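You operate a simulated robot arm through the tools that you are given. There is no shell and no other tool. Be economical: measure what you need, move in short steps, check, and stop when the job is done.

You are at the controls of a simulated two-armed robot. One attempt, no reset.

## Task
Take the orange scrap tray on the top of the conveyor belt and put it away on the shelf under the intake hopper. Set the belt direction switch to REV. Fetch the white grease pot that expires first from the top of the conveyor belt and set it on the green plastic sheet. Put the green pouch on the top of the grey table away on the top of the wooden bench. Pick up the red pouch with one hand, pass it to the other hand and put it on the shelf of the grey table. Open the left cupboard door, take the yellow sack clip that says "No. 3" from the top of the grey table and put it on the left floor of the blue cupboard and shut the door again. Lift the intake lid open. The order is free. Set down upright: green pouch, red pouch.

Only the result counts: the job must be done as asked and must still hold three seconds after the hand-in. Knocking over, shifting, dropping, spilling or breaking anything else fails it. A push-on lid holds only when it is set on centred and level and pressed home; a screw cap is set on level and turned clockwise until tight. Flat cloth is picked up by pressing the open fingertips on it (5 to 10 N) and closing them slowly along it; thin cloth reads only 2 to 8 mm in the jaws.

## Robot
Two 7-joint arms with two-finger parallel grippers on one trunk, on a base that drives. Base frame: it is fixed to the floor where the robot stands at the start and does not move with it; the origin is under the middle of the robot, x ahead of it, y to its left, z up. Readings come in m, rad, newtons and seconds.
The left shoulder is at the start at [0.06, 0.189, 1.199], the right one opposite. With the tool pointing down near the work surface each hand reaches from about 0.1 to 0.36 m from the robot's upright axis, wherever it stands, measured 20 degrees to its own side. Places, roughly: belt direction switch [0.9, -0.2, 1]; green plastic sheet (29x21x1 cm) [2.7, 0.2, 0.5]; green pouch [1.25, -2.25, 0.75]; intake lid [-5.3, 5.4, 0.9]; left cupboard door [-2, -3.8, 0.5]; left floor of the blue cupboard [-2, -4, 0.1]; orange scrap tray (15x18x5 cm) [0.7, 0.1, 0.5]; red pouch [1, -2.5, 0.75]; shelf of the grey table [1.1, -2.4, 0.3]; shelf under the intake hopper [-5.3, 5.2, 0.3]; top of the wooden bench [1.9, -4.1, 0.9]; white grease pot [2, 0.25, 0.5]; yellow sack clip [1, -2.5, 0.75]. Payload 3.43 kg a hand.
Tool frame (each hand has its own): the origin (TCP) lies between the finger pads and is the grasp point; the fingertips stand 0.03 m ahead of it; z points along the fingers, y is the line along which they close. The gripper opens to 0.094 m. The fingers are 0.028 m wide and 0.01 m thick; the gripper's body (0.05 by 0.096 m) begins 0.055 m behind the TCP.
Orientation is told as [roll, pitch, yaw] about the base's x, y, z axes, in that order, counted from this pose: with the fingers straight down and closing along the base's y, the tool's x points along the base's -x, its y along +y and its z along -z.

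## Interface
- The arms move only by the tool arm_command. It takes "left_series", "right_series" or both (then of equal length, played together; a hand with none holds still); each is text: rows parted by semicolons, each of 7 numbers parted by spaces: the opening, from 0 (shut) to 1 (fully open), then the shift along the base's x, y, z in units of 500 mm (1.0 is 500 mm), then the turn, a rotation vector about the base's x, y, z in units of 45 degrees (1.0 is 45 degrees). In form: grip tx ty tz wx wy wz; .... A call has 1 to 12 rows; each row is the pose to reach, as a shift and turn from the pose commanded when the call began. A call with a number of a shift or a turn outside -1 to 1 is refused whole. Each row takes 0.2 s and may step no farther than 0.05 m and 0.15 rad from the row before; otherwise, or with a gripper value out of range, the whole call is refused. A pose out of reach is approached as far as the arm can. The call stops where the force on the tool passes 40 N (or 10 N more than at its start, if that is more) or the arm is blocked; 0.2 s more then pass. Each finger travels about 0.153 m/s and halts on what it meets, pressing with about 31 N; the grip force reading is that of the motor and also rises with nothing between the fingers. The clock runs only during rows and for 0.2 s after the last one: add rows that repeat a pose to give the fingers time. The reply holds the time, the measured pose of the TCP, the force on the tool along the base axes, the opening and the grip force, in the units named above and with some noise, with the torque about the TCP (base axes, N m) and any sound that the robot's microphone picked up.
- Cameras (640 x 400 px; columns grow to the right, rows downward): "scene" is now at [0.015, 0.0039, 1.7454]; the picture's right is [0.06, -1.00, 0.00], its down [-0.78, -0.05, -0.62] and it looks along [0.62, 0.04, -0.79] (base axes); focal length 269 px, centre (320, 200). "left" rides on the left gripper at [0.076, -0.014, -0.103] in its tool frame; the picture's right is [0.18, 0.98, 0.00], its down [-0.75, 0.14, -0.64] and it looks along [-0.63, 0.12, 0.77] (tool axes); focal length 243 px, centre (320, 200). "right" rides on the right gripper at [0.076, 0.014, -0.102] in its tool frame; the picture's right is [-0.18, 0.98, 0.00], its down [-0.75, -0.14, -0.64] and it looks along [-0.63, -0.12, 0.77] (tool axes); focal length 243 px, centre (320, 200). There is no depth. A picture from a camera that has moved, and an enlarged one, comes with that camera's place and axes in the base frame and with its lens.
- grab_frame(camera): a new picture of that camera. The clock stands still meanwhile.
- move_column(by): slides the trunk up (or, below 0, down) by that many m; the arms and the scene camera ride with it, the base frame stays. It gives what a move gives, with no picture.
- steer(legs): drives the robot by 1 to 6 legs, each [ahead, left, turn to the left] in m, m and rad, along the robot's own axes; the way and the turn of a leg run together, so that a leg with both is an arc; at most 1.5 m and 3.142 rad a leg. The arms and the cameras ride along, it lands a little off, and it stops where it bumps. It gives what a move gives.
- aim_head(pan, tilt): turns the head with the scene camera to pan (to the left, within 1.501 rad either way) and tilt (down, from -0.506 to 1.204), counted from straight ahead of the robot. It gives what a move gives.
- close_up(camera, box): a new picture of the part [left, top, right, bottom] of that camera's present view, enlarged. The clock stands still meanwhile.
- finish_job(): hands the job in; it is judged then, once.

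Work in short steps. Places have to be worked out from the pictures, the camera data and where the tool is seen: move nearer, look again, correct. Check each grasp and each placing, and mend what went wrong. You have 217 turns and 208 pictures in all, those below and enlarged ones among them. Open the grippers and draw the arms clear of the work before you hand the job in, unless the task says otherwise.

The tools are called after "Call:" as name(argument=value, ...) on one line, values as JSON. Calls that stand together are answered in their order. arm_command: Moves the arms, as the interface text tells. Its arguments: {"type":"object","properties":{"left_series":{"type":"string"},"right_series":{"type":"string"}},"required":[]} The other tools are called the same way: move_column (by) slides the trunk up or down; steer (legs) drives the base; aim_head (pan, tilt) turns the head that bears the scene camera; grab_frame (camera) takes a picture; close_up (camera, box) takes an enlarged picture of a part of a camera's view; finish_job () hands the job in.

At the start:

```text
clock: 0.0
left_ee_pos: [0.3974, 0.1207, 1.2599]
left_orientation: [-0.001, 0.0, 0.0]
left_force: [-0.7, -0.9, -0.5]
left_moment: [0.0, 0.02, -0.02]
left_grip_width: 0.0941
left_gripper_force: 0.0
right_ee_pos: [0.3492, -0.2197, 1.2424]
right_orientation: [0.0, 0.0, 0.0]
right_force: [0.0, 0.9, -0.2]
right_moment: [-0.02, -0.02, 0.0]
right_grip_width: 0.094
right_gripper_force: 0.1
trunk travel left (down, up): [-0.871, 0.119]
robot x, y, heading: [-0.0014, -0.0003, -0.002]
head pan, tilt: [0.065, 0.904]
```

scene: 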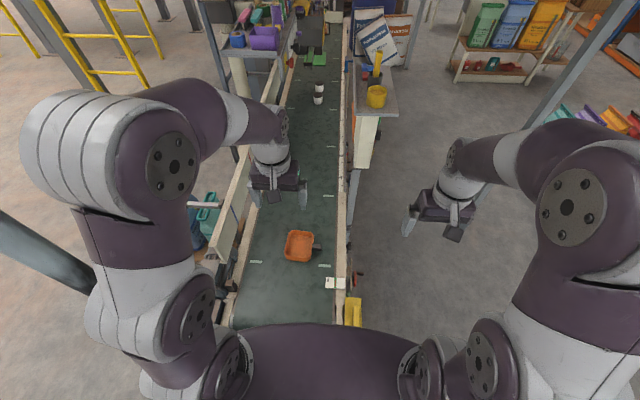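
right: 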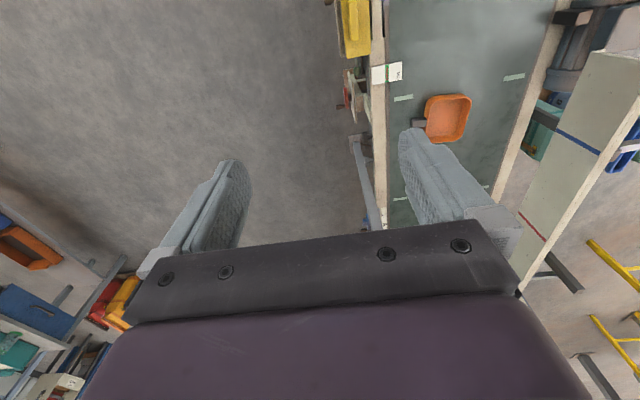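
left: 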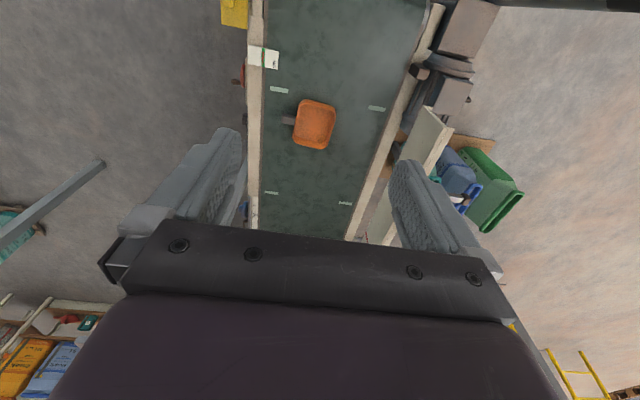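

I look around with the head first, to know the belt and the switch.

Call:
close_up(camera="scene", box=[200, 180, 420, 340])

Call:
close_up(camera="scene", box=[200, 0, 420, 140])

Call:
close_up(camera="right", box=[300, 0, 560, 200])

```text
2.50 times, centred on (310, 260) of scene
camera zoom: at [0.015, 0.0039, 1.7454], right [0.06, -1.0, 0.0], down [-0.78, -0.05, -0.62], along [0.62, 0.04, -0.79], focal length 673 px, centre (345, 50)
```

zoom: 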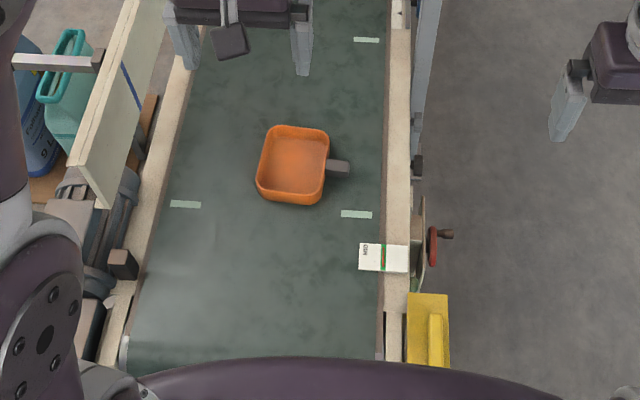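

```text
2.86 times, centred on (310, 70) of scene
camera zoom: at [0.015, 0.0039, 1.7454], right [0.06, -1.0, 0.0], down [-0.78, -0.05, -0.62], along [0.62, 0.04, -0.79], focal length 769 px, centre (349, 571)
```

zoom: 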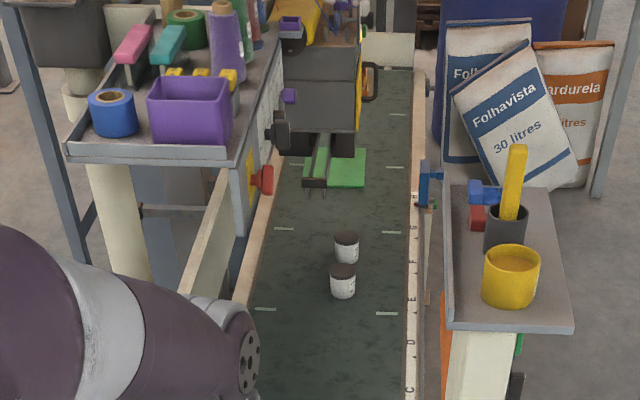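

```text
2.00 times, centred on (430, 100) of right
camera zoom: at [0.2738, -0.2053, 1.3441], right [0.18, 0.98, 0.0], down [0.75, -0.14, 0.64], along [0.63, -0.12, -0.77], focal length 485 px, centre (100, 400)
```

zoom: 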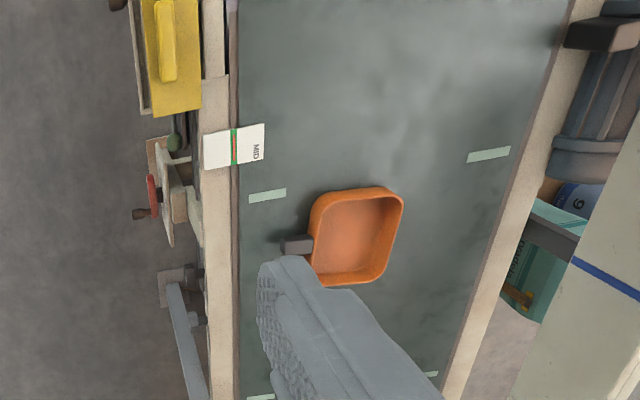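

I survey the room with the head at several pans.

Call:
aim_head(pan=0.0, tilt=0.35)

Call:
grab_frame(camera="scene")

Call:
aim_head(pan=-1.2, tilt=0.5)

Call:
grab_frame(camera="scene")

Call:
aim_head(pan=-0.35, tilt=1.0)

Call:
grab_frame(camera="scene")

```text
clock: 1.0
left_ee_pos: [0.3944, 0.1205, 1.2604]
left_orientation: [0.0, -0.001, 0.0]
left_force: [-0.4, 0.1, -0.1]
left_moment: [-0.02, 0.01, 0.01]
left_grip_width: 0.0942
left_gripper_force: 0.1
right_ee_pos: [0.3479, -0.2185, 1.2415]
right_orientation: [0.0, -0.001, 0.001]
right_force: [0.5, 0.1, 0.1]
right_moment: [0.0, 0.01, -0.02]
right_grip_width: 0.0938
right_gripper_force: 0.1
trunk travel left (down, up): [-0.871, 0.119]
robot x, y, heading: [0.0025, -0.0014, -0.003]
head pan, tilt: [0.0, 0.351]
```

```text
201 pictures are left
camera scene: at [0.0329, -0.0009, 1.7932], right [0.0, -1.0, 0.0], down [-0.34, 0.0, -0.94], along [0.94, 0.0, -0.34], focal length 269 px, centre (320, 200)
```

scene: 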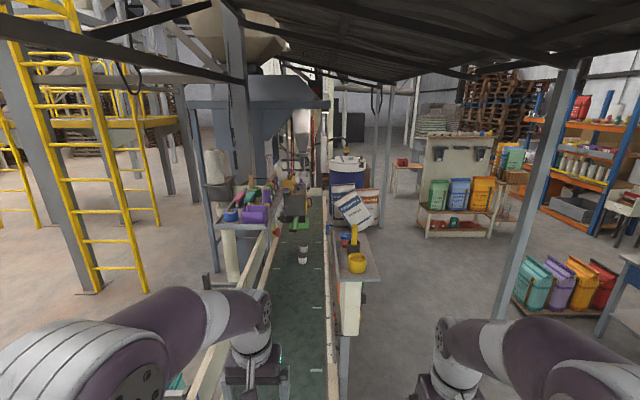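

```text
clock: 2.4
left_ee_pos: [0.3961, 0.121, 1.2601]
left_orientation: [0.0, 0.0, -0.002]
left_force: [0.5, 0.1, 0.2]
left_moment: [0.0, 0.0, 0.0]
left_grip_width: 0.0942
left_gripper_force: 0.0
right_ee_pos: [0.3503, -0.2196, 1.242]
right_orientation: [0.0, -0.001, -0.001]
right_force: [0.6, -0.6, -0.8]
right_moment: [0.0, 0.01, 0.0]
right_grip_width: 0.0939
right_gripper_force: 0.0
trunk travel left (down, up): [-0.871, 0.119]
robot x, y, heading: [0.0011, -0.0015, 0.003]
head pan, tilt: [-1.201, 0.499]
```

```text
200 pictures are left
camera scene: at [-0.0272, -0.0857, 1.7796], right [-0.93, -0.36, 0.0], down [-0.17, 0.45, -0.88], along [0.32, -0.82, -0.48], focal length 269 px, centre (320, 200)
```

scene: 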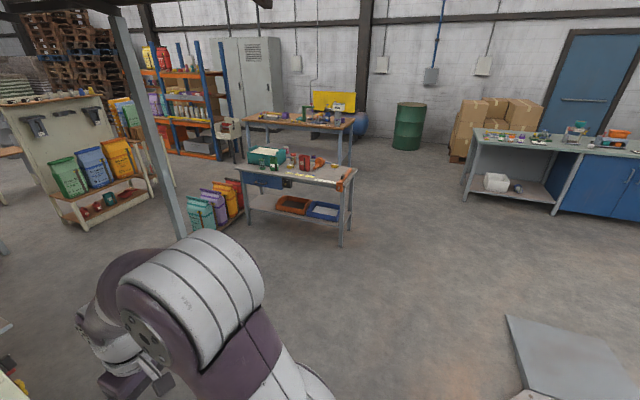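

```text
clock: 3.5
left_ee_pos: [0.3952, 0.1212, 1.2595]
left_orientation: [0.0, 0.0, -0.001]
left_force: [-0.4, 0.1, -0.3]
left_moment: [0.05, 0.0, -0.03]
left_grip_width: 0.0942
left_gripper_force: 0.1
right_ee_pos: [0.3495, -0.2195, 1.2418]
right_orientation: [0.001, 0.0, 0.0]
right_force: [-0.5, 0.0, -0.4]
right_moment: [0.01, 0.0, 0.04]
right_grip_width: 0.0942
right_gripper_force: 0.1
trunk travel left (down, up): [-0.871, 0.119]
robot x, y, heading: [-0.004, -0.0001, -0.001]
head pan, tilt: [-0.351, 1.0]
```

```text
199 pictures are left
camera scene: at [0.0052, -0.025, 1.7385], right [-0.34, -0.94, 0.0], down [-0.79, 0.29, -0.54], along [0.51, -0.19, -0.84], focal length 269 px, centre (320, 200)
```

scene: 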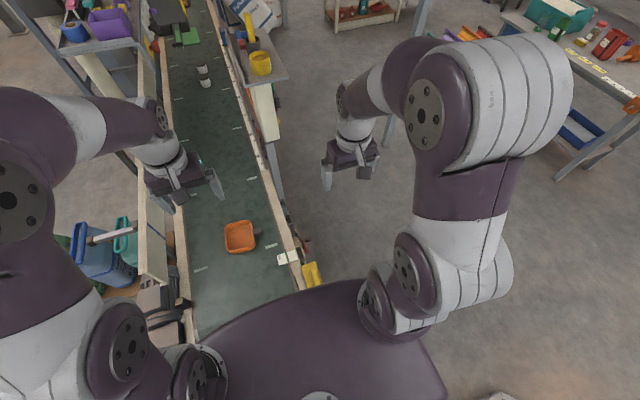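

The right side of the belt is free floor; the tray handle points that way. I drive round to the right side, facing the belt, at a distance.

Call:
steer(legs=[[0, -0.95, 0], [0.7, 0, 0], [0, 0, 1.571]])

Call:
aim_head(pan=0, tilt=0.75)

Call:
grab_frame(camera="scene")

```text
clock: 15.7
left_ee_pos: [0.5814, -0.5616, 1.261]
left_orientation: [0.001, 0.001, 1.548]
left_force: [-0.3, 0.7, 1.1]
left_moment: [0.0, 0.01, -0.01]
left_grip_width: 0.0937
left_gripper_force: 0.0
right_ee_pos: [0.9219, -0.6146, 1.2403]
right_orientation: [0.0, -0.001, 1.547]
right_force: [-0.2, 0.6, -0.4]
right_moment: [0.02, 0.01, -0.02]
right_grip_width: 0.0942
right_gripper_force: 0.0
trunk travel left (down, up): [-0.871, 0.119]
robot x, y, heading: [0.6934, -0.9603, 1.546]
head pan, tilt: [-0.351, 1.0]
```

```text
clock: 16.6
left_ee_pos: [0.5817, -0.5614, 1.2597]
left_orientation: [0.0, 0.0, 1.547]
left_force: [0.0, -0.9, 0.2]
left_moment: [0.0, -0.01, 0.03]
left_grip_width: 0.0941
left_gripper_force: 0.1
right_ee_pos: [0.9204, -0.6149, 1.2423]
right_orientation: [0.0, 0.0, 1.549]
right_force: [0.2, 0.0, 0.6]
right_moment: [0.02, 0.01, -0.03]
right_grip_width: 0.0941
right_gripper_force: 0.0
trunk travel left (down, up): [-0.871, 0.119]
robot x, y, heading: [0.6953, -0.9585, 1.551]
head pan, tilt: [0.0, 0.75]
```

```text
198 pictures are left
camera scene: at [0.6936, -0.9366, 1.7576], right [1.0, -0.02, 0.0], down [-0.02, -0.68, -0.73], along [0.02, 0.73, -0.68], focal length 269 px, centre (320, 200)
```

scene: 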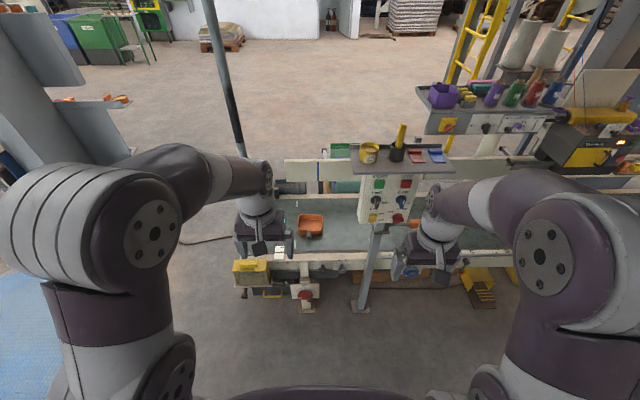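

The control panel with knobs is on the pillar facing me. I enlarge it and the tray.

Call:
close_up(camera="scene", box=[340, 140, 440, 235])

Call:
close_up(camera="scene", box=[230, 180, 430, 320])

```text
4.21 times, centred on (390, 188) of scene
camera zoom: at [0.6936, -0.9366, 1.7576], right [1.0, -0.02, 0.0], down [-0.02, -0.68, -0.73], along [0.02, 0.73, -0.68], focal length 1133 px, centre (25, 253)
```

zoom: 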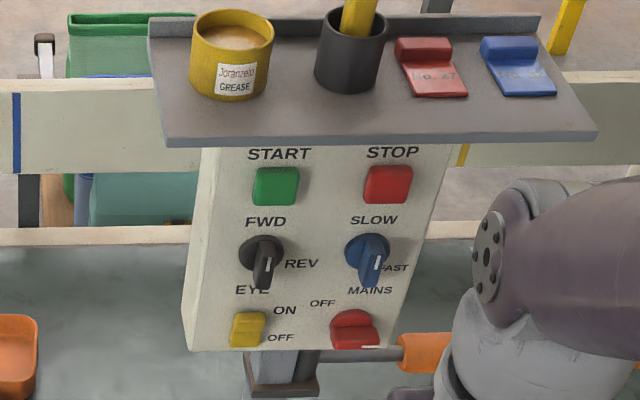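

```text
2.86 times, centred on (330, 250) of scene
camera zoom: at [0.6936, -0.9366, 1.7576], right [1.0, -0.02, 0.0], down [-0.02, -0.68, -0.73], along [0.02, 0.73, -0.68], focal length 769 px, centre (291, 57)
```

zoom: 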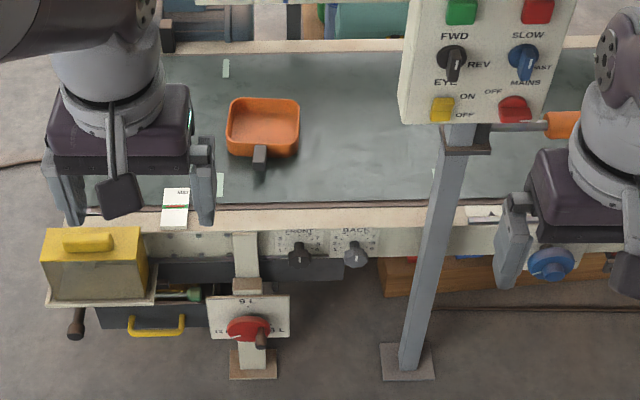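

The direction switch is the black knob with FWD above, REV to the right. I tilt the right hand to point at the panel, keeping clear of it.

Call:
arm_command(right_series="0.6 0 0.025 -0.033 0.167 0 0;0.6 0 0.05 -0.067 0.333 0 0;0.6 0 0.075 -0.1 0.5 0 0;0.6 0 0.1 -0.133 0.667 0 0;0.6 0 0.125 -0.167 0.833 0 0;0.6 0 0.15 -0.2 1 0 0")

Call:
arm_command(right_series="0.6 0 0.025 -0.033 0.167 0 0;0.6 0 0.05 -0.067 0.333 0 0;0.6 0 0.075 -0.1 0.5 0 0;0.6 0 0.1 -0.133 0.667 0 0;0.6 0 0.125 -0.167 0.833 0 0;0.6 0 0.15 -0.2 1 0 0")

Call:
grab_frame(camera="right")

Call:
grab_frame(camera="scene")

```text
clock: 17.9
left_ee_pos: [0.5804, -0.5601, 1.259]
left_orientation: [-0.002, 0.001, 1.547]
left_force: [0.5, -0.1, -0.2]
left_moment: [0.01, 0.02, 0.0]
left_grip_width: 0.0937
left_gripper_force: 0.0
right_ee_pos: [0.9042, -0.5482, 1.1524]
right_orientation: [0.107, -0.691, 1.534]
right_force: [1.3, -0.3, -0.3]
right_moment: [-0.03, 0.03, 0.02]
right_grip_width: 0.0567
right_gripper_force: 0.1
right hand out of reach, approached as far as the arm can: row 4, 5, 6
trunk travel left (down, up): [-0.871, 0.119]
robot x, y, heading: [0.6921, -0.9588, 1.55]
head pan, tilt: [0.0, 0.75]
```

```text
clock: 19.4
left_ee_pos: [0.5831, -0.5578, 1.259]
left_orientation: [0.0, 0.004, 1.551]
left_force: [-0.2, 0.1, 0.5]
left_moment: [-0.08, -0.03, 0.04]
left_grip_width: 0.094
left_gripper_force: 0.1
right_ee_pos: [0.9181, -0.3549, 1.0972]
right_orientation: [0.328, -1.442, 1.325]
right_force: [-0.2, 0.5, -0.2]
right_moment: [0.05, -0.02, 0.03]
right_grip_width: 0.0564
right_gripper_force: 0.1
right hand out of reach, approached as far as the arm can: row 4, 5, 6
trunk travel left (down, up): [-0.871, 0.119]
robot x, y, heading: [0.6935, -0.9588, 1.547]
head pan, tilt: [0.0, 0.75]
```

```text
195 pictures are left
camera right: at [0.9106, -0.4665, 1.0343], right [-0.97, -0.05, 0.22], down [0.22, -0.53, 0.82], along [0.07, 0.85, 0.53], focal length 243 px, centre (320, 200)
```

right: 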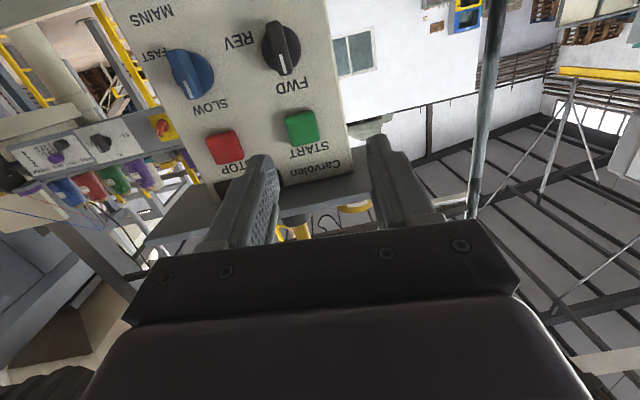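

```text
194 pictures are left
camera scene: at [0.6948, -0.9317, 1.7576], right [1.0, -0.02, 0.0], down [-0.02, -0.68, -0.73], along [0.02, 0.73, -0.68], focal length 269 px, centre (320, 200)
```

scene: 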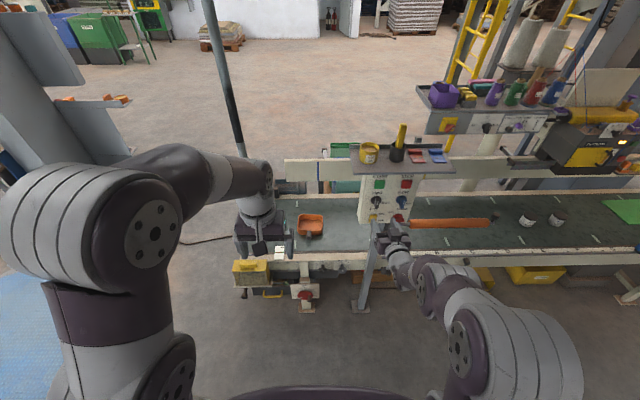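

Knob bar triangulates to about (0.934, -0.17, 1.029), pointing at FWD. I command the hand to 13 cm in front of it.

Call:
arm_command(right_series="0.6 0.005 0.06 -0.004 0 0 0;0.6 0.01 0.12 -0.008 0 0 0;0.6 0.015 0.18 -0.012 0 0 0;0.6 0.02 0.24 -0.018 0 0 0;0.6 0.028 0.3 -0.024 0 0 0;0.6 0.028 0.33 -0.024 0 0 0;0.6 0.028 0.33 -0.024 0 0 0")

Call:
grab_frame(camera="right")

```text
clock: 20.9
left_ee_pos: [0.5814, -0.563, 1.2603]
left_orientation: [0.0, -0.002, 1.548]
left_force: [0.1, 0.2, -0.3]
left_moment: [-0.01, 0.02, 0.02]
left_grip_width: 0.094
left_gripper_force: 0.0
right_ee_pos: [0.9311, -0.1935, 1.0887]
right_orientation: [0.434, -1.476, 1.217]
right_force: [0.9, -8.0, 3.2]
right_moment: [0.18, -0.12, -0.31]
right_grip_width: 0.0564
right_gripper_force: 0.1
trunk travel left (down, up): [-0.871, 0.119]
robot x, y, heading: [0.693, -0.9578, 1.547]
head pan, tilt: [0.0, 0.75]
```

```text
193 pictures are left
camera right: at [0.9221, -0.3023, 1.0234], right [-0.97, -0.06, 0.22], down [0.22, -0.56, 0.8], along [0.08, 0.83, 0.56], focal length 243 px, centre (320, 200)
```

right: 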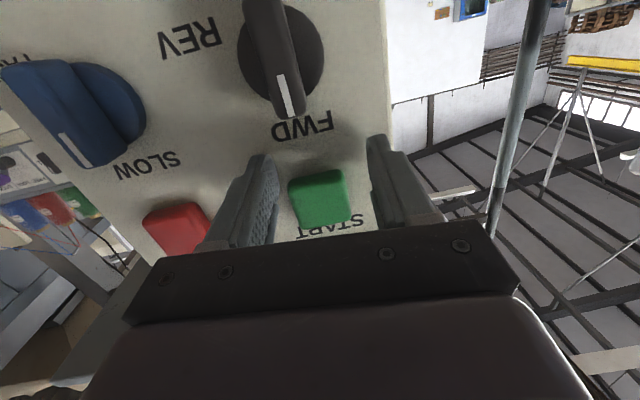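

The hand nudged the panel lightly (8 N) near START; I back off, correct the tilt and line up with the knob.

Call:
arm_command(right_series="0.6 0 -0.09 0 0 0 0;0.6 0 -0.18 0 0.02 0 -0.02;0.6 0.002 -0.18 -0.04 0.05 -0.02 -0.05;0.6 0.004 -0.18 -0.085 0.08 -0.03 -0.08;0.6 0.007 -0.18 -0.129 0.115 -0.047 -0.1;0.6 0.007 -0.18 -0.129 0.115 -0.047 -0.1")

Call:
grab_frame(camera="right")

```text
clock: 22.4
left_ee_pos: [0.5819, -0.5617, 1.2593]
left_orientation: [-0.002, 0.0, 1.549]
left_force: [-0.1, 0.1, -0.2]
left_moment: [-0.01, 0.0, -0.02]
left_grip_width: 0.094
left_gripper_force: 0.0
right_ee_pos: [0.9603, -0.2904, 1.0197]
right_orientation: [-0.163, -1.566, 1.759]
right_force: [0.0, 0.0, 0.2]
right_moment: [0.01, 0.02, -0.01]
right_grip_width: 0.0563
right_gripper_force: 0.1
right hand out of reach, approached as far as the arm can: row 3, 4, 5, 6
trunk travel left (down, up): [-0.871, 0.119]
robot x, y, heading: [0.6928, -0.9568, 1.55]
head pan, tilt: [0.0, 0.75]
```

```text
192 pictures are left
camera right: at [0.9498, -0.3942, 0.9447], right [-0.98, -0.02, 0.18], down [0.16, -0.64, 0.76], along [0.1, 0.77, 0.63], focal length 243 px, centre (320, 200)
```

right: 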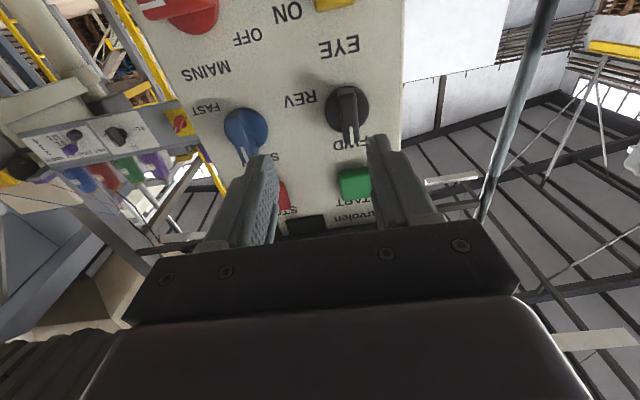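

Oriented well now. I move sideways in line with the knob and forward around its bar.

Call:
arm_command(right_series="0.6 -0.025 0.02 0.003 0 0 0;0.6 -0.052 0.04 0.004 0 0 0;0.6 -0.052 0.08 0.004 0 0 0;0.6 -0.052 0.08 0.004 0 0 0")

Call:
grab_frame(camera="right")

```text
clock: 23.4
left_ee_pos: [0.5826, -0.5623, 1.26]
left_orientation: [0.0, 0.0, 1.549]
left_force: [0.6, 0.3, 0.1]
left_moment: [0.0, 0.02, 0.01]
left_grip_width: 0.094
left_gripper_force: 0.1
right_ee_pos: [0.9619, -0.2559, 1.0227]
right_orientation: [0.035, -1.566, 1.558]
right_force: [-0.4, 0.4, 0.4]
right_moment: [-0.03, 0.0, -0.02]
right_grip_width: 0.0565
right_gripper_force: 0.0
right hand out of reach, approached as far as the arm can: row 1, 2, 3, 4
trunk travel left (down, up): [-0.871, 0.119]
robot x, y, heading: [0.6944, -0.9583, 1.549]
head pan, tilt: [0.0, 0.75]
```

```text
191 pictures are left
camera right: at [0.9505, -0.3578, 0.9471], right [-0.98, -0.02, 0.18], down [0.16, -0.64, 0.76], along [0.1, 0.77, 0.63], focal length 243 px, centre (320, 200)
```

right: 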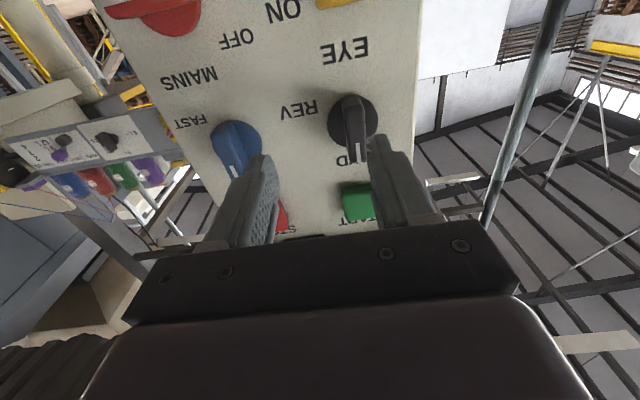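

The arm is cramped; I back the base 15 cm and slide 5 cm left for better reach.

Call:
steer(legs=[[-0.15, 0.05, 0]])

Call:
arm_command(right_series="0.6 0.02 0.06 0 0 0 0;0.6 0.04 0.12 0 0 0 0;0.6 0.044 0.2 0 0 0 0;0.6 0.044 0.2 0 0 0 0")

Call:
grab_frame(camera="right")

```text
clock: 24.8
left_ee_pos: [0.5289, -0.7101, 1.2589]
left_orientation: [0.001, 0.002, 1.552]
left_force: [-0.3, -0.4, -0.7]
left_moment: [0.02, 0.01, -0.01]
left_grip_width: 0.0941
left_gripper_force: 0.1
right_ee_pos: [0.9084, -0.4033, 1.021]
right_orientation: [0.12, -1.566, 1.474]
right_force: [-0.4, -0.1, -0.4]
right_moment: [0.03, -0.03, 0.05]
right_grip_width: 0.0564
right_gripper_force: 0.0
trunk travel left (down, up): [-0.871, 0.119]
robot x, y, heading: [0.6406, -1.1085, 1.551]
head pan, tilt: [0.0, 0.75]
```

```text
clock: 25.8
left_ee_pos: [0.5285, -0.7104, 1.2605]
left_orientation: [0.001, 0.0, 1.551]
left_force: [-0.4, -0.3, 0.6]
left_moment: [-0.02, -0.02, -0.01]
left_grip_width: 0.0939
left_gripper_force: 0.0
right_ee_pos: [0.9332, -0.3255, 1.0353]
right_orientation: [0.005, -1.565, 1.59]
right_force: [-0.1, 0.1, 0.7]
right_moment: [0.0, 0.0, -0.03]
right_grip_width: 0.0564
right_gripper_force: 0.1
right hand out of reach, approached as far as the arm can: row 3, 4
trunk travel left (down, up): [-0.871, 0.119]
robot x, y, heading: [0.6404, -1.109, 1.554]
head pan, tilt: [0.0, 0.75]
```

```text
190 pictures are left
camera right: at [0.9225, -0.4292, 0.9596], right [-0.98, -0.02, 0.18], down [0.16, -0.63, 0.76], along [0.1, 0.77, 0.63], focal length 243 px, centre (320, 200)
```

right: 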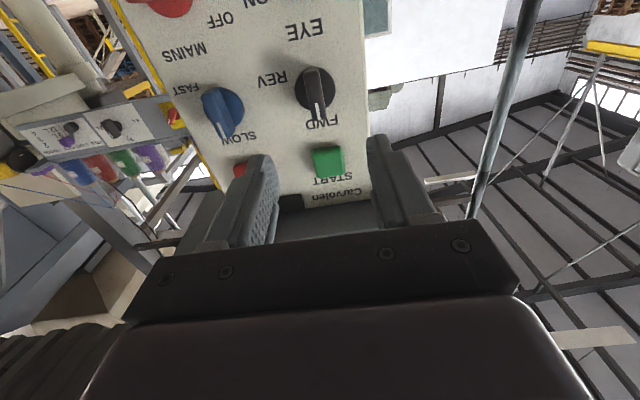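

Reach seems limited by the shoulder's height; I lower the trunk by 15 cm and step the base forward 5 cm, raising the hand in compensation.

Call:
move_column(by=-0.15)

Call:
arm_command(right_series="0.6 0 0 0.07 0 0 0;0.6 0 0 0.14 0 0 0;0.6 0 0 0.21 0 0 0;0.6 0.003 0 0.275 0 0 0;0.6 0.003 0.07 0.275 0 0 0;0.6 0.003 0.07 0.275 0 0 0")

Call:
grab_frame(camera="right")

```text
clock: 27.5
left_ee_pos: [0.5276, -0.7119, 1.1098]
left_orientation: [0.0, 0.0, 1.549]
left_force: [0.4, -0.6, -0.9]
left_moment: [-0.02, 0.01, 0.02]
left_grip_width: 0.0941
left_gripper_force: 0.0
right_ee_pos: [0.9329, -0.3264, 0.8854]
right_orientation: [-0.041, -1.567, 1.634]
right_force: [0.6, -0.3, -1.2]
right_moment: [0.01, 0.01, 0.01]
right_grip_width: 0.0566
right_gripper_force: 0.1
trunk travel left (down, up): [-0.721, 0.269]
robot x, y, heading: [0.6441, -1.1073, 1.55]
head pan, tilt: [0.0, 0.75]
```

```text
clock: 28.9
left_ee_pos: [0.5279, -0.7127, 1.1103]
left_orientation: [0.0, 0.0, 1.549]
left_force: [-0.6, 0.6, 0.1]
left_moment: [0.03, 0.0, -0.01]
left_grip_width: 0.0938
left_gripper_force: 0.0
right_ee_pos: [0.9334, -0.2925, 1.0242]
right_orientation: [0.06, -1.568, 1.535]
right_force: [-0.5, -0.1, 0.2]
right_moment: [0.02, -0.02, 0.0]
right_grip_width: 0.0566
right_gripper_force: 0.1
trunk travel left (down, up): [-0.721, 0.269]
robot x, y, heading: [0.6413, -1.1076, 1.547]
head pan, tilt: [0.0, 0.75]
```

```text
189 pictures are left
camera right: at [0.9216, -0.3955, 0.9481], right [-0.98, -0.02, 0.18], down [0.16, -0.64, 0.76], along [0.1, 0.77, 0.63], focal length 243 px, centre (320, 200)
```

right: 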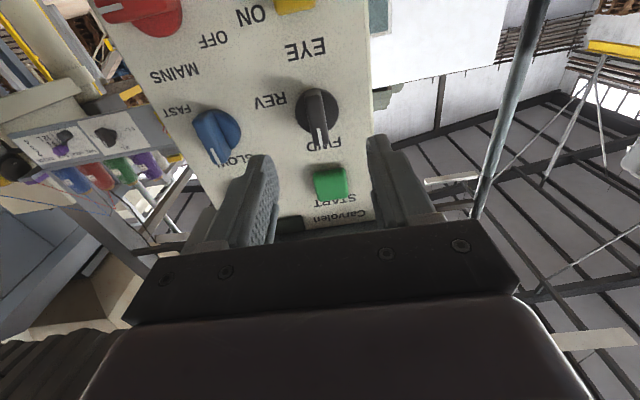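

Aligned with the knob. Base forward 7 cm, then look once more.

Call:
steer(legs=[[0.06, 0, 0]])

Call:
grab_frame(camera="right")

```text
clock: 29.9
left_ee_pos: [0.5277, -0.6516, 1.1095]
left_orientation: [0.001, 0.0, 1.549]
left_force: [1.0, 0.2, 0.7]
left_moment: [-0.01, -0.02, 0.0]
left_grip_width: 0.094
left_gripper_force: 0.0
right_ee_pos: [0.9336, -0.2308, 1.0227]
right_orientation: [-0.031, -1.566, 1.63]
right_force: [0.0, 1.0, 0.2]
right_moment: [0.0, -0.02, 0.06]
right_grip_width: 0.0562
right_gripper_force: 0.0
trunk travel left (down, up): [-0.721, 0.269]
robot x, y, heading: [0.6417, -1.0467, 1.552]
head pan, tilt: [0.0, 0.75]
```

```text
188 pictures are left
camera right: at [0.9223, -0.3342, 0.947], right [-0.98, -0.02, 0.18], down [0.16, -0.64, 0.76], along [0.1, 0.77, 0.63], focal length 243 px, centre (320, 200)
```

right: 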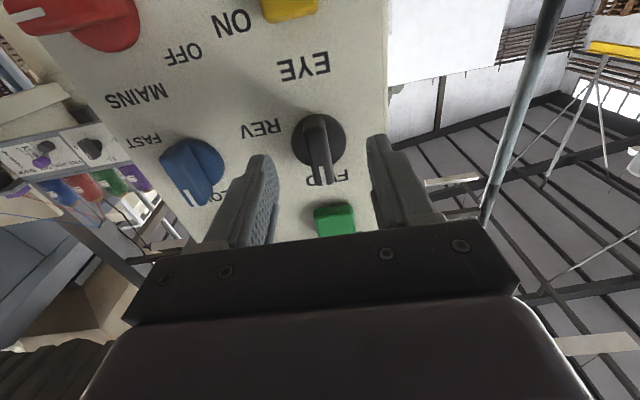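

Advance 3 cm and close on the bar.

Call:
arm_command(right_series="0.6 0 0.03 0 0 0 0;0.6 0 0.058 0 0 0 0;0.3 0 0.058 0 0 0 0;0 0 0.058 0 0 0 0;0 0 0.058 0 0 0 0")

Call:
grab_frame(camera="right")

```text
clock: 31.1
left_ee_pos: [0.5306, -0.6517, 1.1104]
left_orientation: [0.002, 0.002, 1.549]
left_force: [0.1, 0.2, -0.4]
left_moment: [0.01, 0.02, -0.06]
left_grip_width: 0.0939
left_gripper_force: 0.0
right_ee_pos: [0.9337, -0.2184, 1.0248]
right_orientation: [0.405, -1.566, 1.189]
right_force: [10.3, 5.1, 2.2]
right_moment: [-0.9, 0.08, -0.56]
right_grip_width: 0.0147
right_gripper_force: 45.5
right hand out of reach, approached as far as the arm can: row 2, 3, 4, 5
trunk travel left (down, up): [-0.721, 0.269]
robot x, y, heading: [0.6409, -1.0483, 1.552]
head pan, tilt: [0.0, 0.75]
```

```text
187 pictures are left
camera right: at [0.9231, -0.3199, 0.9484], right [-0.98, -0.02, 0.19], down [0.16, -0.64, 0.76], along [0.1, 0.77, 0.63], focal length 243 px, centre (320, 200)
```

right: 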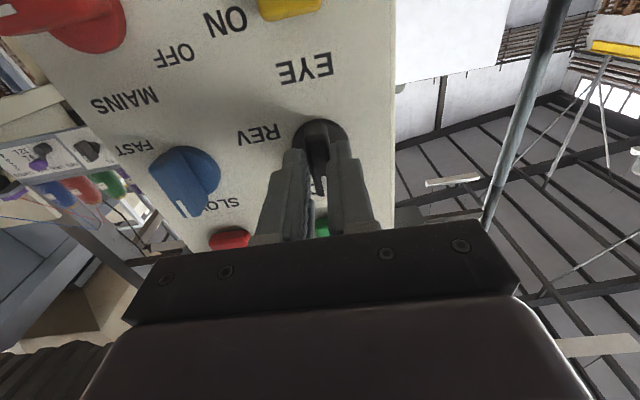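

The bar is gripped (15 mm). I turn it clockwise 45° (about +y).

Call:
arm_command(right_series="0 0 0 0 0 0.167 0;0 0 0 0 0 0.333 0;0 0 0 0 0 0.5 0;0 0 0 0 0 0.667 0;0 0 0 0 0 0.833 0;0 0 0 0 0 1 0;0 0 0 0 0 1 0")

Call:
grab_frame(camera="right")

```text
clock: 32.7
left_ee_pos: [0.5283, -0.6506, 1.1091]
left_orientation: [-0.001, 0.001, 1.551]
left_force: [-0.1, 0.2, -0.7]
left_moment: [-0.03, -0.02, 0.0]
left_grip_width: 0.0939
left_gripper_force: 0.1
right_ee_pos: [0.931, -0.2173, 1.0245]
right_orientation: [1.596, -0.783, 0.005]
right_force: [1.6, 13.0, 8.4]
right_moment: [-0.05, -0.01, 0.22]
right_grip_width: 0.0148
right_gripper_force: 44.8
trunk travel left (down, up): [-0.721, 0.269]
robot x, y, heading: [0.6382, -1.0492, 1.546]
head pan, tilt: [0.0, 0.75]
```

```text
186 pictures are left
camera right: at [0.8691, -0.3199, 0.9798], right [-0.56, -0.03, 0.83], down [0.65, -0.64, 0.42], along [0.51, 0.77, 0.38], focal length 243 px, centre (320, 200)
```

right: 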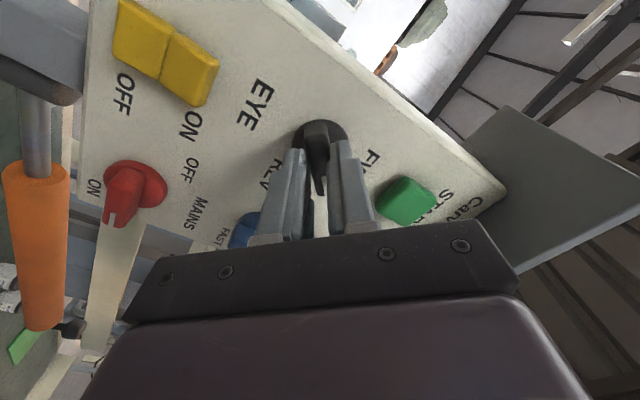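

Knob turns along. Another 45°.

Call:
arm_command(right_series="0 0 0 0 0 0.167 0;0 0 0 0 0 0.333 0;0 0 0 0 0 0.5 0;0 0 0 0 0 0.667 0;0 0 0 0 0 0.833 0;0 0 0 0 0 1 0;0 0 0 0 0 1 0")

Call:
grab_frame(camera="right")

```text
clock: 34.3
left_ee_pos: [0.5262, -0.6523, 1.1105]
left_orientation: [-0.003, 0.002, 1.552]
left_force: [0.2, -0.1, 0.3]
left_moment: [0.04, -0.01, 0.0]
left_grip_width: 0.0939
left_gripper_force: 0.0
right_ee_pos: [0.9285, -0.2166, 1.0285]
right_orientation: [1.604, -0.002, 0.006]
right_force: [-4.3, 24.9, 26.9]
right_moment: [0.53, -0.18, -0.12]
right_grip_width: 0.0152
right_gripper_force: 44.4
trunk travel left (down, up): [-0.721, 0.269]
robot x, y, heading: [0.6374, -1.0473, 1.55]
head pan, tilt: [0.0, 0.75]
```

```text
185 pictures are left
camera right: at [0.853, -0.3202, 1.0399], right [0.18, -0.03, 0.98], down [0.76, -0.63, -0.16], along [0.63, 0.77, -0.09], focal length 243 px, centre (320, 200)
```

right: 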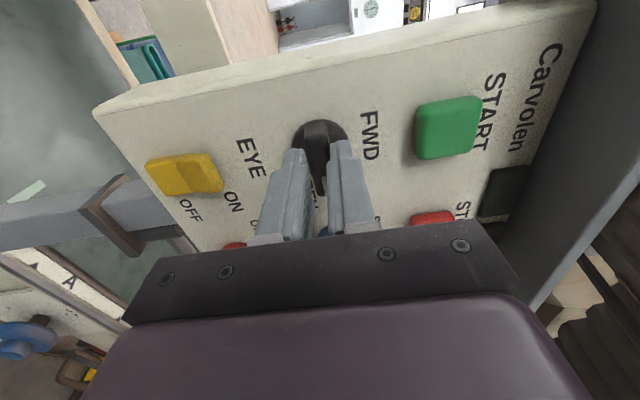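

Turned 90°. I release gently and draw straight back, then look.

Call:
arm_command(right_series="0.3 0 0 -0.006 0 0 0;0.6 0 0 -0.006 0 0 0;0.6 0 0 -0.006 0 0 0;0.6 0 -0.05 -0.006 0 0 0;0.6 0 -0.13 -0.006 0 0 0;0.6 0 -0.2 -0.006 0 0 0;0.6 0 -0.2 -0.006 0 0 0")

Call:
grab_frame(camera="right")

Call:
grab_frame(camera="scene")

```text
clock: 35.9
left_ee_pos: [0.5282, -0.6515, 1.1108]
left_orientation: [0.0, 0.001, 1.549]
left_force: [0.2, 0.7, -0.5]
left_moment: [-0.02, 0.02, 0.02]
left_grip_width: 0.0939
left_gripper_force: 0.1
right_ee_pos: [0.9322, -0.3174, 1.0187]
right_orientation: [1.596, -0.001, 0.003]
right_force: [-0.9, 0.2, 0.3]
right_moment: [-0.01, -0.01, 0.03]
right_grip_width: 0.0565
right_gripper_force: 0.0
trunk travel left (down, up): [-0.721, 0.269]
robot x, y, heading: [0.6394, -1.0529, 1.546]
head pan, tilt: [0.0, 0.75]
```

```text
184 pictures are left
camera right: at [0.8573, -0.4197, 1.0312], right [0.18, -0.02, 0.98], down [0.76, -0.64, -0.16], along [0.63, 0.77, -0.1], focal length 243 px, centre (320, 200)
```

right: 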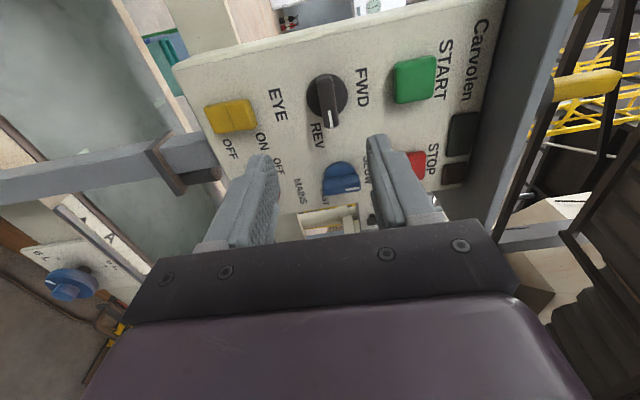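

```text
183 pictures are left
camera scene: at [0.6417, -1.0263, 1.6076], right [1.0, -0.02, 0.0], down [-0.01, -0.68, -0.73], along [0.02, 0.73, -0.68], focal length 269 px, centre (320, 200)
```

scene: 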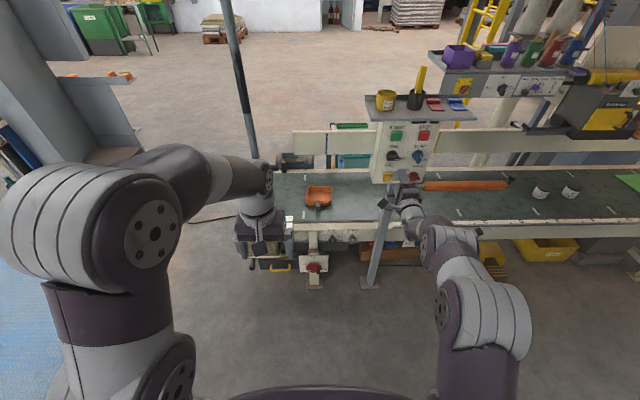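

The black switch now points to REV. Next the tray: slide left, lower the trunk, and turn the right hand to point ahead and 45° down.

Call:
steer(legs=[[0, 0.17, 0]])

Call:
arm_command(right_series="0.7 0 0 0 0 -0.167 0;0.7 0 0 0 0 -0.333 0;0.7 0 0 0 0 -0.5 0;0.7 0 0 0 0 -0.667 0;0.7 0 0 0 0 -0.833 0;0.7 0 0 0 0 -1 0")

Call:
arm_command(right_series="0.7 0 0 0 0 -0.167 0;0.7 0 0 0 0 -0.333 0;0.7 0 0 0 0 -0.5 0;0.7 0 0 0 0 -0.667 0;0.7 0 0 0 0 -0.833 0;0.7 0 0 0 0 -1 0")

Call:
arm_command(right_series="0.7 0 0 0 -0.167 0 0;0.7 0 0 0 -0.333 0 0;0.7 0 0 0 -0.5 0 0;0.7 0 0 0 -0.667 0 0;0.7 0 0 0 -0.833 0 0;0.7 0 0 0 -1 0 0")

Call:
move_column(by=-0.22)

Call:
grab_frame(camera="scene")

Call:
grab_frame(camera="right")

```text
clock: 37.4
left_ee_pos: [0.3616, -0.6468, 1.1097]
left_orientation: [0.0, 0.001, 1.547]
left_force: [-0.1, 0.1, 0.6]
left_moment: [-0.01, 0.01, 0.02]
left_grip_width: 0.0941
left_gripper_force: 0.1
right_ee_pos: [0.7673, -0.3143, 1.0202]
right_orientation: [1.594, 0.0, 0.0]
right_force: [-0.1, -0.5, -0.1]
right_moment: [0.0, -0.04, -0.02]
right_grip_width: 0.0564
right_gripper_force: 0.0
trunk travel left (down, up): [-0.721, 0.269]
robot x, y, heading: [0.472, -1.0433, 1.55]
head pan, tilt: [0.0, 0.75]
```

```text
clock: 38.8
left_ee_pos: [0.3624, -0.6475, 1.1103]
left_orientation: [0.001, 0.002, 1.547]
left_force: [0.0, -0.1, 0.7]
left_moment: [-0.02, 0.01, -0.02]
left_grip_width: 0.094
left_gripper_force: 0.0
right_ee_pos: [0.7665, -0.3149, 1.0207]
right_orientation: [1.596, -0.786, 0.0]
right_force: [0.1, -1.1, 0.1]
right_moment: [0.01, 0.0, -0.03]
right_grip_width: 0.0658
right_gripper_force: 0.1
trunk travel left (down, up): [-0.721, 0.269]
robot x, y, heading: [0.4734, -1.0458, 1.548]
head pan, tilt: [0.0, 0.75]
```

```text
clock: 40.1
left_ee_pos: [0.3627, -0.6477, 1.1102]
left_orientation: [0.0, -0.001, 1.547]
left_force: [1.1, 0.5, 0.7]
left_moment: [-0.02, 0.02, 0.04]
left_grip_width: 0.0939
left_gripper_force: 0.0
right_ee_pos: [0.768, -0.3138, 1.0199]
right_orientation: [-1.996, -1.57, -2.692]
right_force: [0.5, 0.4, 0.2]
right_moment: [0.0, 0.02, -0.01]
right_grip_width: 0.0659
right_gripper_force: 0.1
trunk travel left (down, up): [-0.721, 0.269]
robot x, y, heading: [0.4745, -1.0432, 1.543]
head pan, tilt: [0.0, 0.75]
```

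```text
clock: 41.5
left_ee_pos: [0.3618, -0.6474, 1.1109]
left_orientation: [0.0, -0.001, 1.545]
left_force: [-0.7, -0.4, 0.1]
left_moment: [0.02, 0.01, 0.0]
left_grip_width: 0.0942
left_gripper_force: 0.1
right_ee_pos: [0.7638, -0.3123, 1.0206]
right_orientation: [0.043, -0.846, 1.572]
right_force: [-0.1, -0.2, -0.4]
right_moment: [0.0, 0.0, 0.02]
right_grip_width: 0.0658
right_gripper_force: 0.0
right hand out of reach, approached as far as the arm can: row 6
trunk travel left (down, up): [-0.721, 0.269]
robot x, y, heading: [0.473, -1.0451, 1.547]
head pan, tilt: [0.0, 0.75]
```

```text
clock: 43.9
left_ee_pos: [0.362, -0.6479, 0.891]
left_orientation: [0.001, -0.003, 1.547]
left_force: [0.1, 0.2, 0.7]
left_moment: [-0.01, 0.0, -0.02]
left_grip_width: 0.0939
left_gripper_force: 0.1
right_ee_pos: [0.7639, -0.3127, 0.8006]
right_orientation: [0.042, -0.851, 1.575]
right_force: [0.1, -0.1, -0.4]
right_moment: [0.02, 0.02, 0.0]
right_grip_width: 0.0657
right_gripper_force: 0.1
trunk travel left (down, up): [-0.501, 0.489]
robot x, y, heading: [0.4747, -1.0437, 1.549]
head pan, tilt: [0.0, 0.75]
```

```text
182 pictures are left
camera scene: at [0.4735, -1.0235, 1.3876], right [1.0, -0.02, 0.0], down [-0.02, -0.68, -0.73], along [0.02, 0.73, -0.68], focal length 269 px, centre (320, 200)
```

scene: 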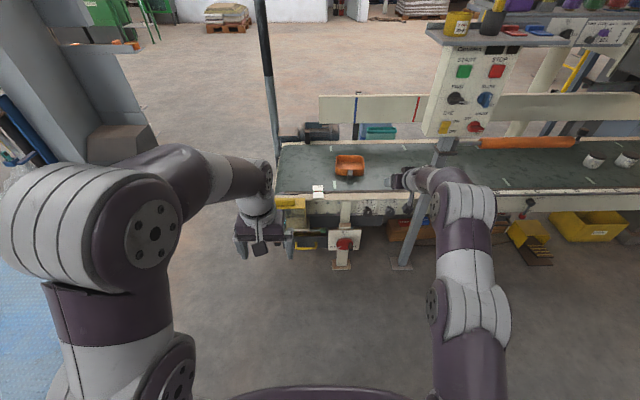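

```text
181 pictures are left
camera right: at [0.7546, -0.4393, 0.8126], right [-0.98, 0.09, 0.17], down [0.17, 0.02, 0.99], along [0.08, 1.0, -0.03], focal length 243 px, centre (320, 200)
```

right: 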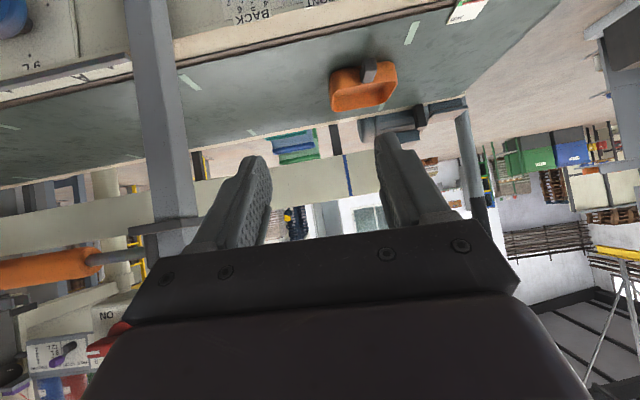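

I shift the right hand in line with the handle (x≈0.66), then drive ahead 0.3 m.

Call:
arm_command(right_series="0.7 -0.06 0 0 0 0 0;0.7 -0.13 0 0 0 0 0;0.7 -0.2 0 0 0 0 0;0.7 -0.2 0 0 0 0 0")

Call:
steer(legs=[[0.28, 0, 0]])

Call:
grab_frame(camera="right")

Call:
grab_frame(camera="scene")

```text
clock: 44.9
left_ee_pos: [0.362, -0.6475, 0.8893]
left_orientation: [0.001, 0.0, 1.547]
left_force: [1.0, 0.6, -0.5]
left_moment: [-0.03, 0.01, 0.0]
left_grip_width: 0.0942
left_gripper_force: 0.0
right_ee_pos: [0.6647, -0.3116, 0.8013]
right_orientation: [0.044, -0.852, 1.574]
right_force: [-0.3, 0.3, 0.5]
right_moment: [0.01, 0.01, 0.05]
right_grip_width: 0.0658
right_gripper_force: 0.0
trunk travel left (down, up): [-0.501, 0.489]
robot x, y, heading: [0.4745, -1.0457, 1.549]
head pan, tilt: [0.0, 0.75]
```

```text
clock: 46.8
left_ee_pos: [0.3683, -0.3719, 0.8885]
left_orientation: [-0.001, 0.002, 1.549]
left_force: [-0.2, -1.2, 0.4]
left_moment: [-0.01, 0.01, -0.04]
left_grip_width: 0.0939
left_gripper_force: 0.1
right_ee_pos: [0.6697, -0.0362, 0.8005]
right_orientation: [0.044, -0.849, 1.577]
right_force: [0.4, 0.2, 0.6]
right_moment: [-0.01, 0.02, -0.01]
right_grip_width: 0.0659
right_gripper_force: 0.1
trunk travel left (down, up): [-0.501, 0.489]
robot x, y, heading: [0.4795, -0.7732, 1.552]
head pan, tilt: [0.0, 0.75]
```

```text
180 pictures are left
camera right: at [0.6601, -0.1628, 0.8119], right [-0.98, 0.09, 0.17], down [0.17, 0.02, 0.99], along [0.08, 1.0, -0.04], focal length 243 px, centre (320, 200)
```

right: 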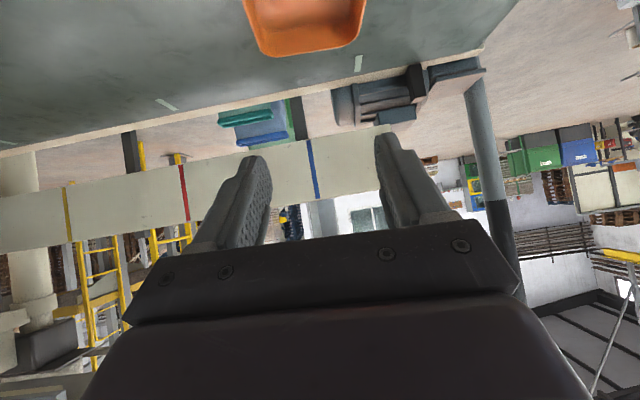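

```text
179 pictures are left
camera scene: at [0.4799, -0.7468, 1.3876], right [1.0, -0.02, 0.0], down [-0.01, -0.68, -0.73], along [0.02, 0.73, -0.68], focal length 269 px, centre (320, 200)
```

scene: 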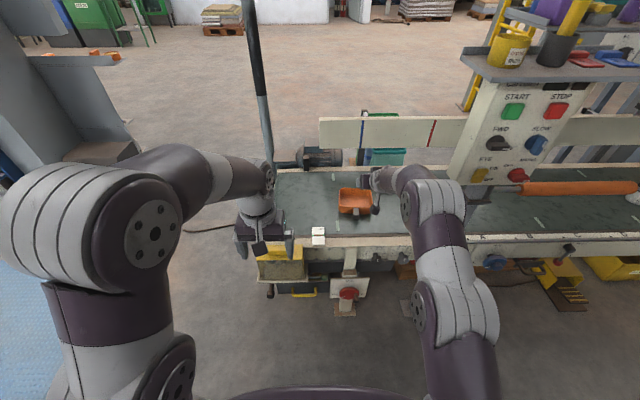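

Handle about (0.663, 0.06, 0.55). I lower the hand to about 8 cm short of it.

Call:
arm_command(right_series="0.7 0 0 -0.09 0 0 0;0.7 -0.005 0 -0.18 0 0 0;0.7 -0.01 0 -0.26 0 0 0;0.7 -0.01 0 -0.32 0 0 0;0.7 -0.01 0 -0.32 0 0 0")

Call:
grab_frame(camera="right")

Call:
close_up(camera="scene", box=[290, 150, 450, 260])

```text
clock: 48.0
left_ee_pos: [0.3664, -0.3732, 0.8894]
left_orientation: [-0.001, 0.0, 1.547]
left_force: [0.2, 0.4, 0.3]
left_moment: [0.06, 0.0, 0.01]
left_grip_width: 0.094
left_gripper_force: 0.1
right_ee_pos: [0.6646, -0.0348, 0.6422]
right_orientation: [0.041, -0.85, 1.576]
right_force: [-0.5, -0.3, -0.1]
right_moment: [-0.03, -0.01, -0.02]
right_grip_width: 0.0658
right_gripper_force: 0.0
trunk travel left (down, up): [-0.501, 0.489]
robot x, y, heading: [0.4803, -0.7692, 1.548]
head pan, tilt: [0.0, 0.75]
```

```text
178 pictures are left
camera right: at [0.6558, -0.1624, 0.6529], right [-0.98, 0.09, 0.17], down [0.17, 0.02, 0.99], along [0.08, 1.0, -0.03], focal length 243 px, centre (320, 200)
```

right: 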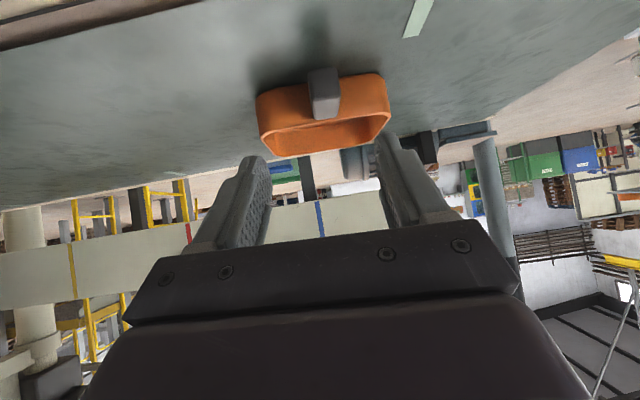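

```text
3.64 times, centred on (370, 205) of scene
camera zoom: at [0.4797, -0.7483, 1.3876], right [1.0, -0.02, 0.0], down [-0.01, -0.68, -0.73], along [0.02, 0.73, -0.68], focal length 978 px, centre (138, 182)
```

zoom: 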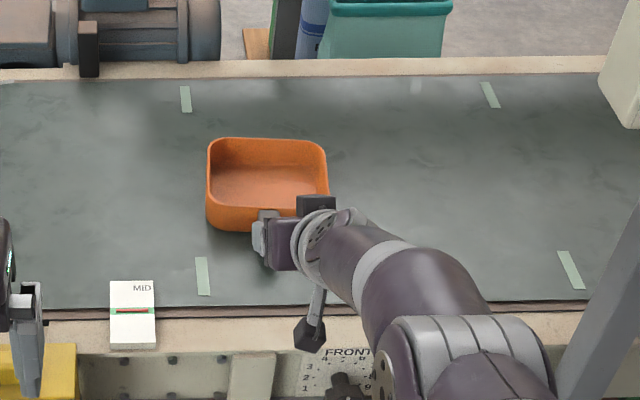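

Handle near x 0.653, y 0.03–0.07. I move in along it with TCP to (0.653, 0.042, 0.562).

Call:
arm_command(right_series="0.7 -0.012 0.03 -0.04 0 0 0;0.7 -0.022 0.07 -0.09 0 0 0;0.7 -0.022 0.12 -0.13 0 0 0;0.7 -0.022 0.154 -0.162 0 0 0;0.7 -0.022 0.154 -0.162 0 0 0")

Call:
grab_frame(camera="right")

```text
clock: 49.2
left_ee_pos: [0.3667, -0.3728, 0.8902]
left_orientation: [0.0, 0.002, 1.548]
left_force: [0.5, 0.3, 0.2]
left_moment: [0.02, 0.02, 0.01]
left_grip_width: 0.094
left_gripper_force: 0.0
right_ee_pos: [0.6527, -0.0009, 0.5938]
right_orientation: [0.042, -0.85, 1.575]
right_force: [0.3, 0.3, 0.5]
right_moment: [-0.02, -0.01, -0.01]
right_grip_width: 0.0655
right_gripper_force: 0.1
right hand out of reach, approached as far as the arm can: row 3, 4, 5
trunk travel left (down, up): [-0.501, 0.489]
robot x, y, heading: [0.4794, -0.7729, 1.548]
head pan, tilt: [0.0, 0.75]
```

```text
176 pictures are left
camera right: at [0.6445, -0.1291, 0.6053], right [-0.98, 0.09, 0.17], down [0.17, 0.02, 0.99], along [0.08, 1.0, -0.03], focal length 243 px, centre (320, 200)
```

right: 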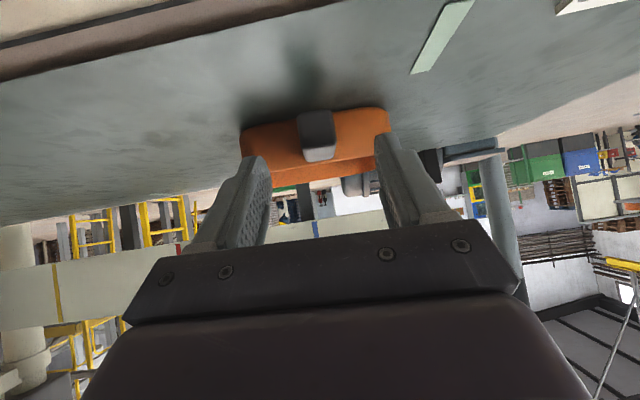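

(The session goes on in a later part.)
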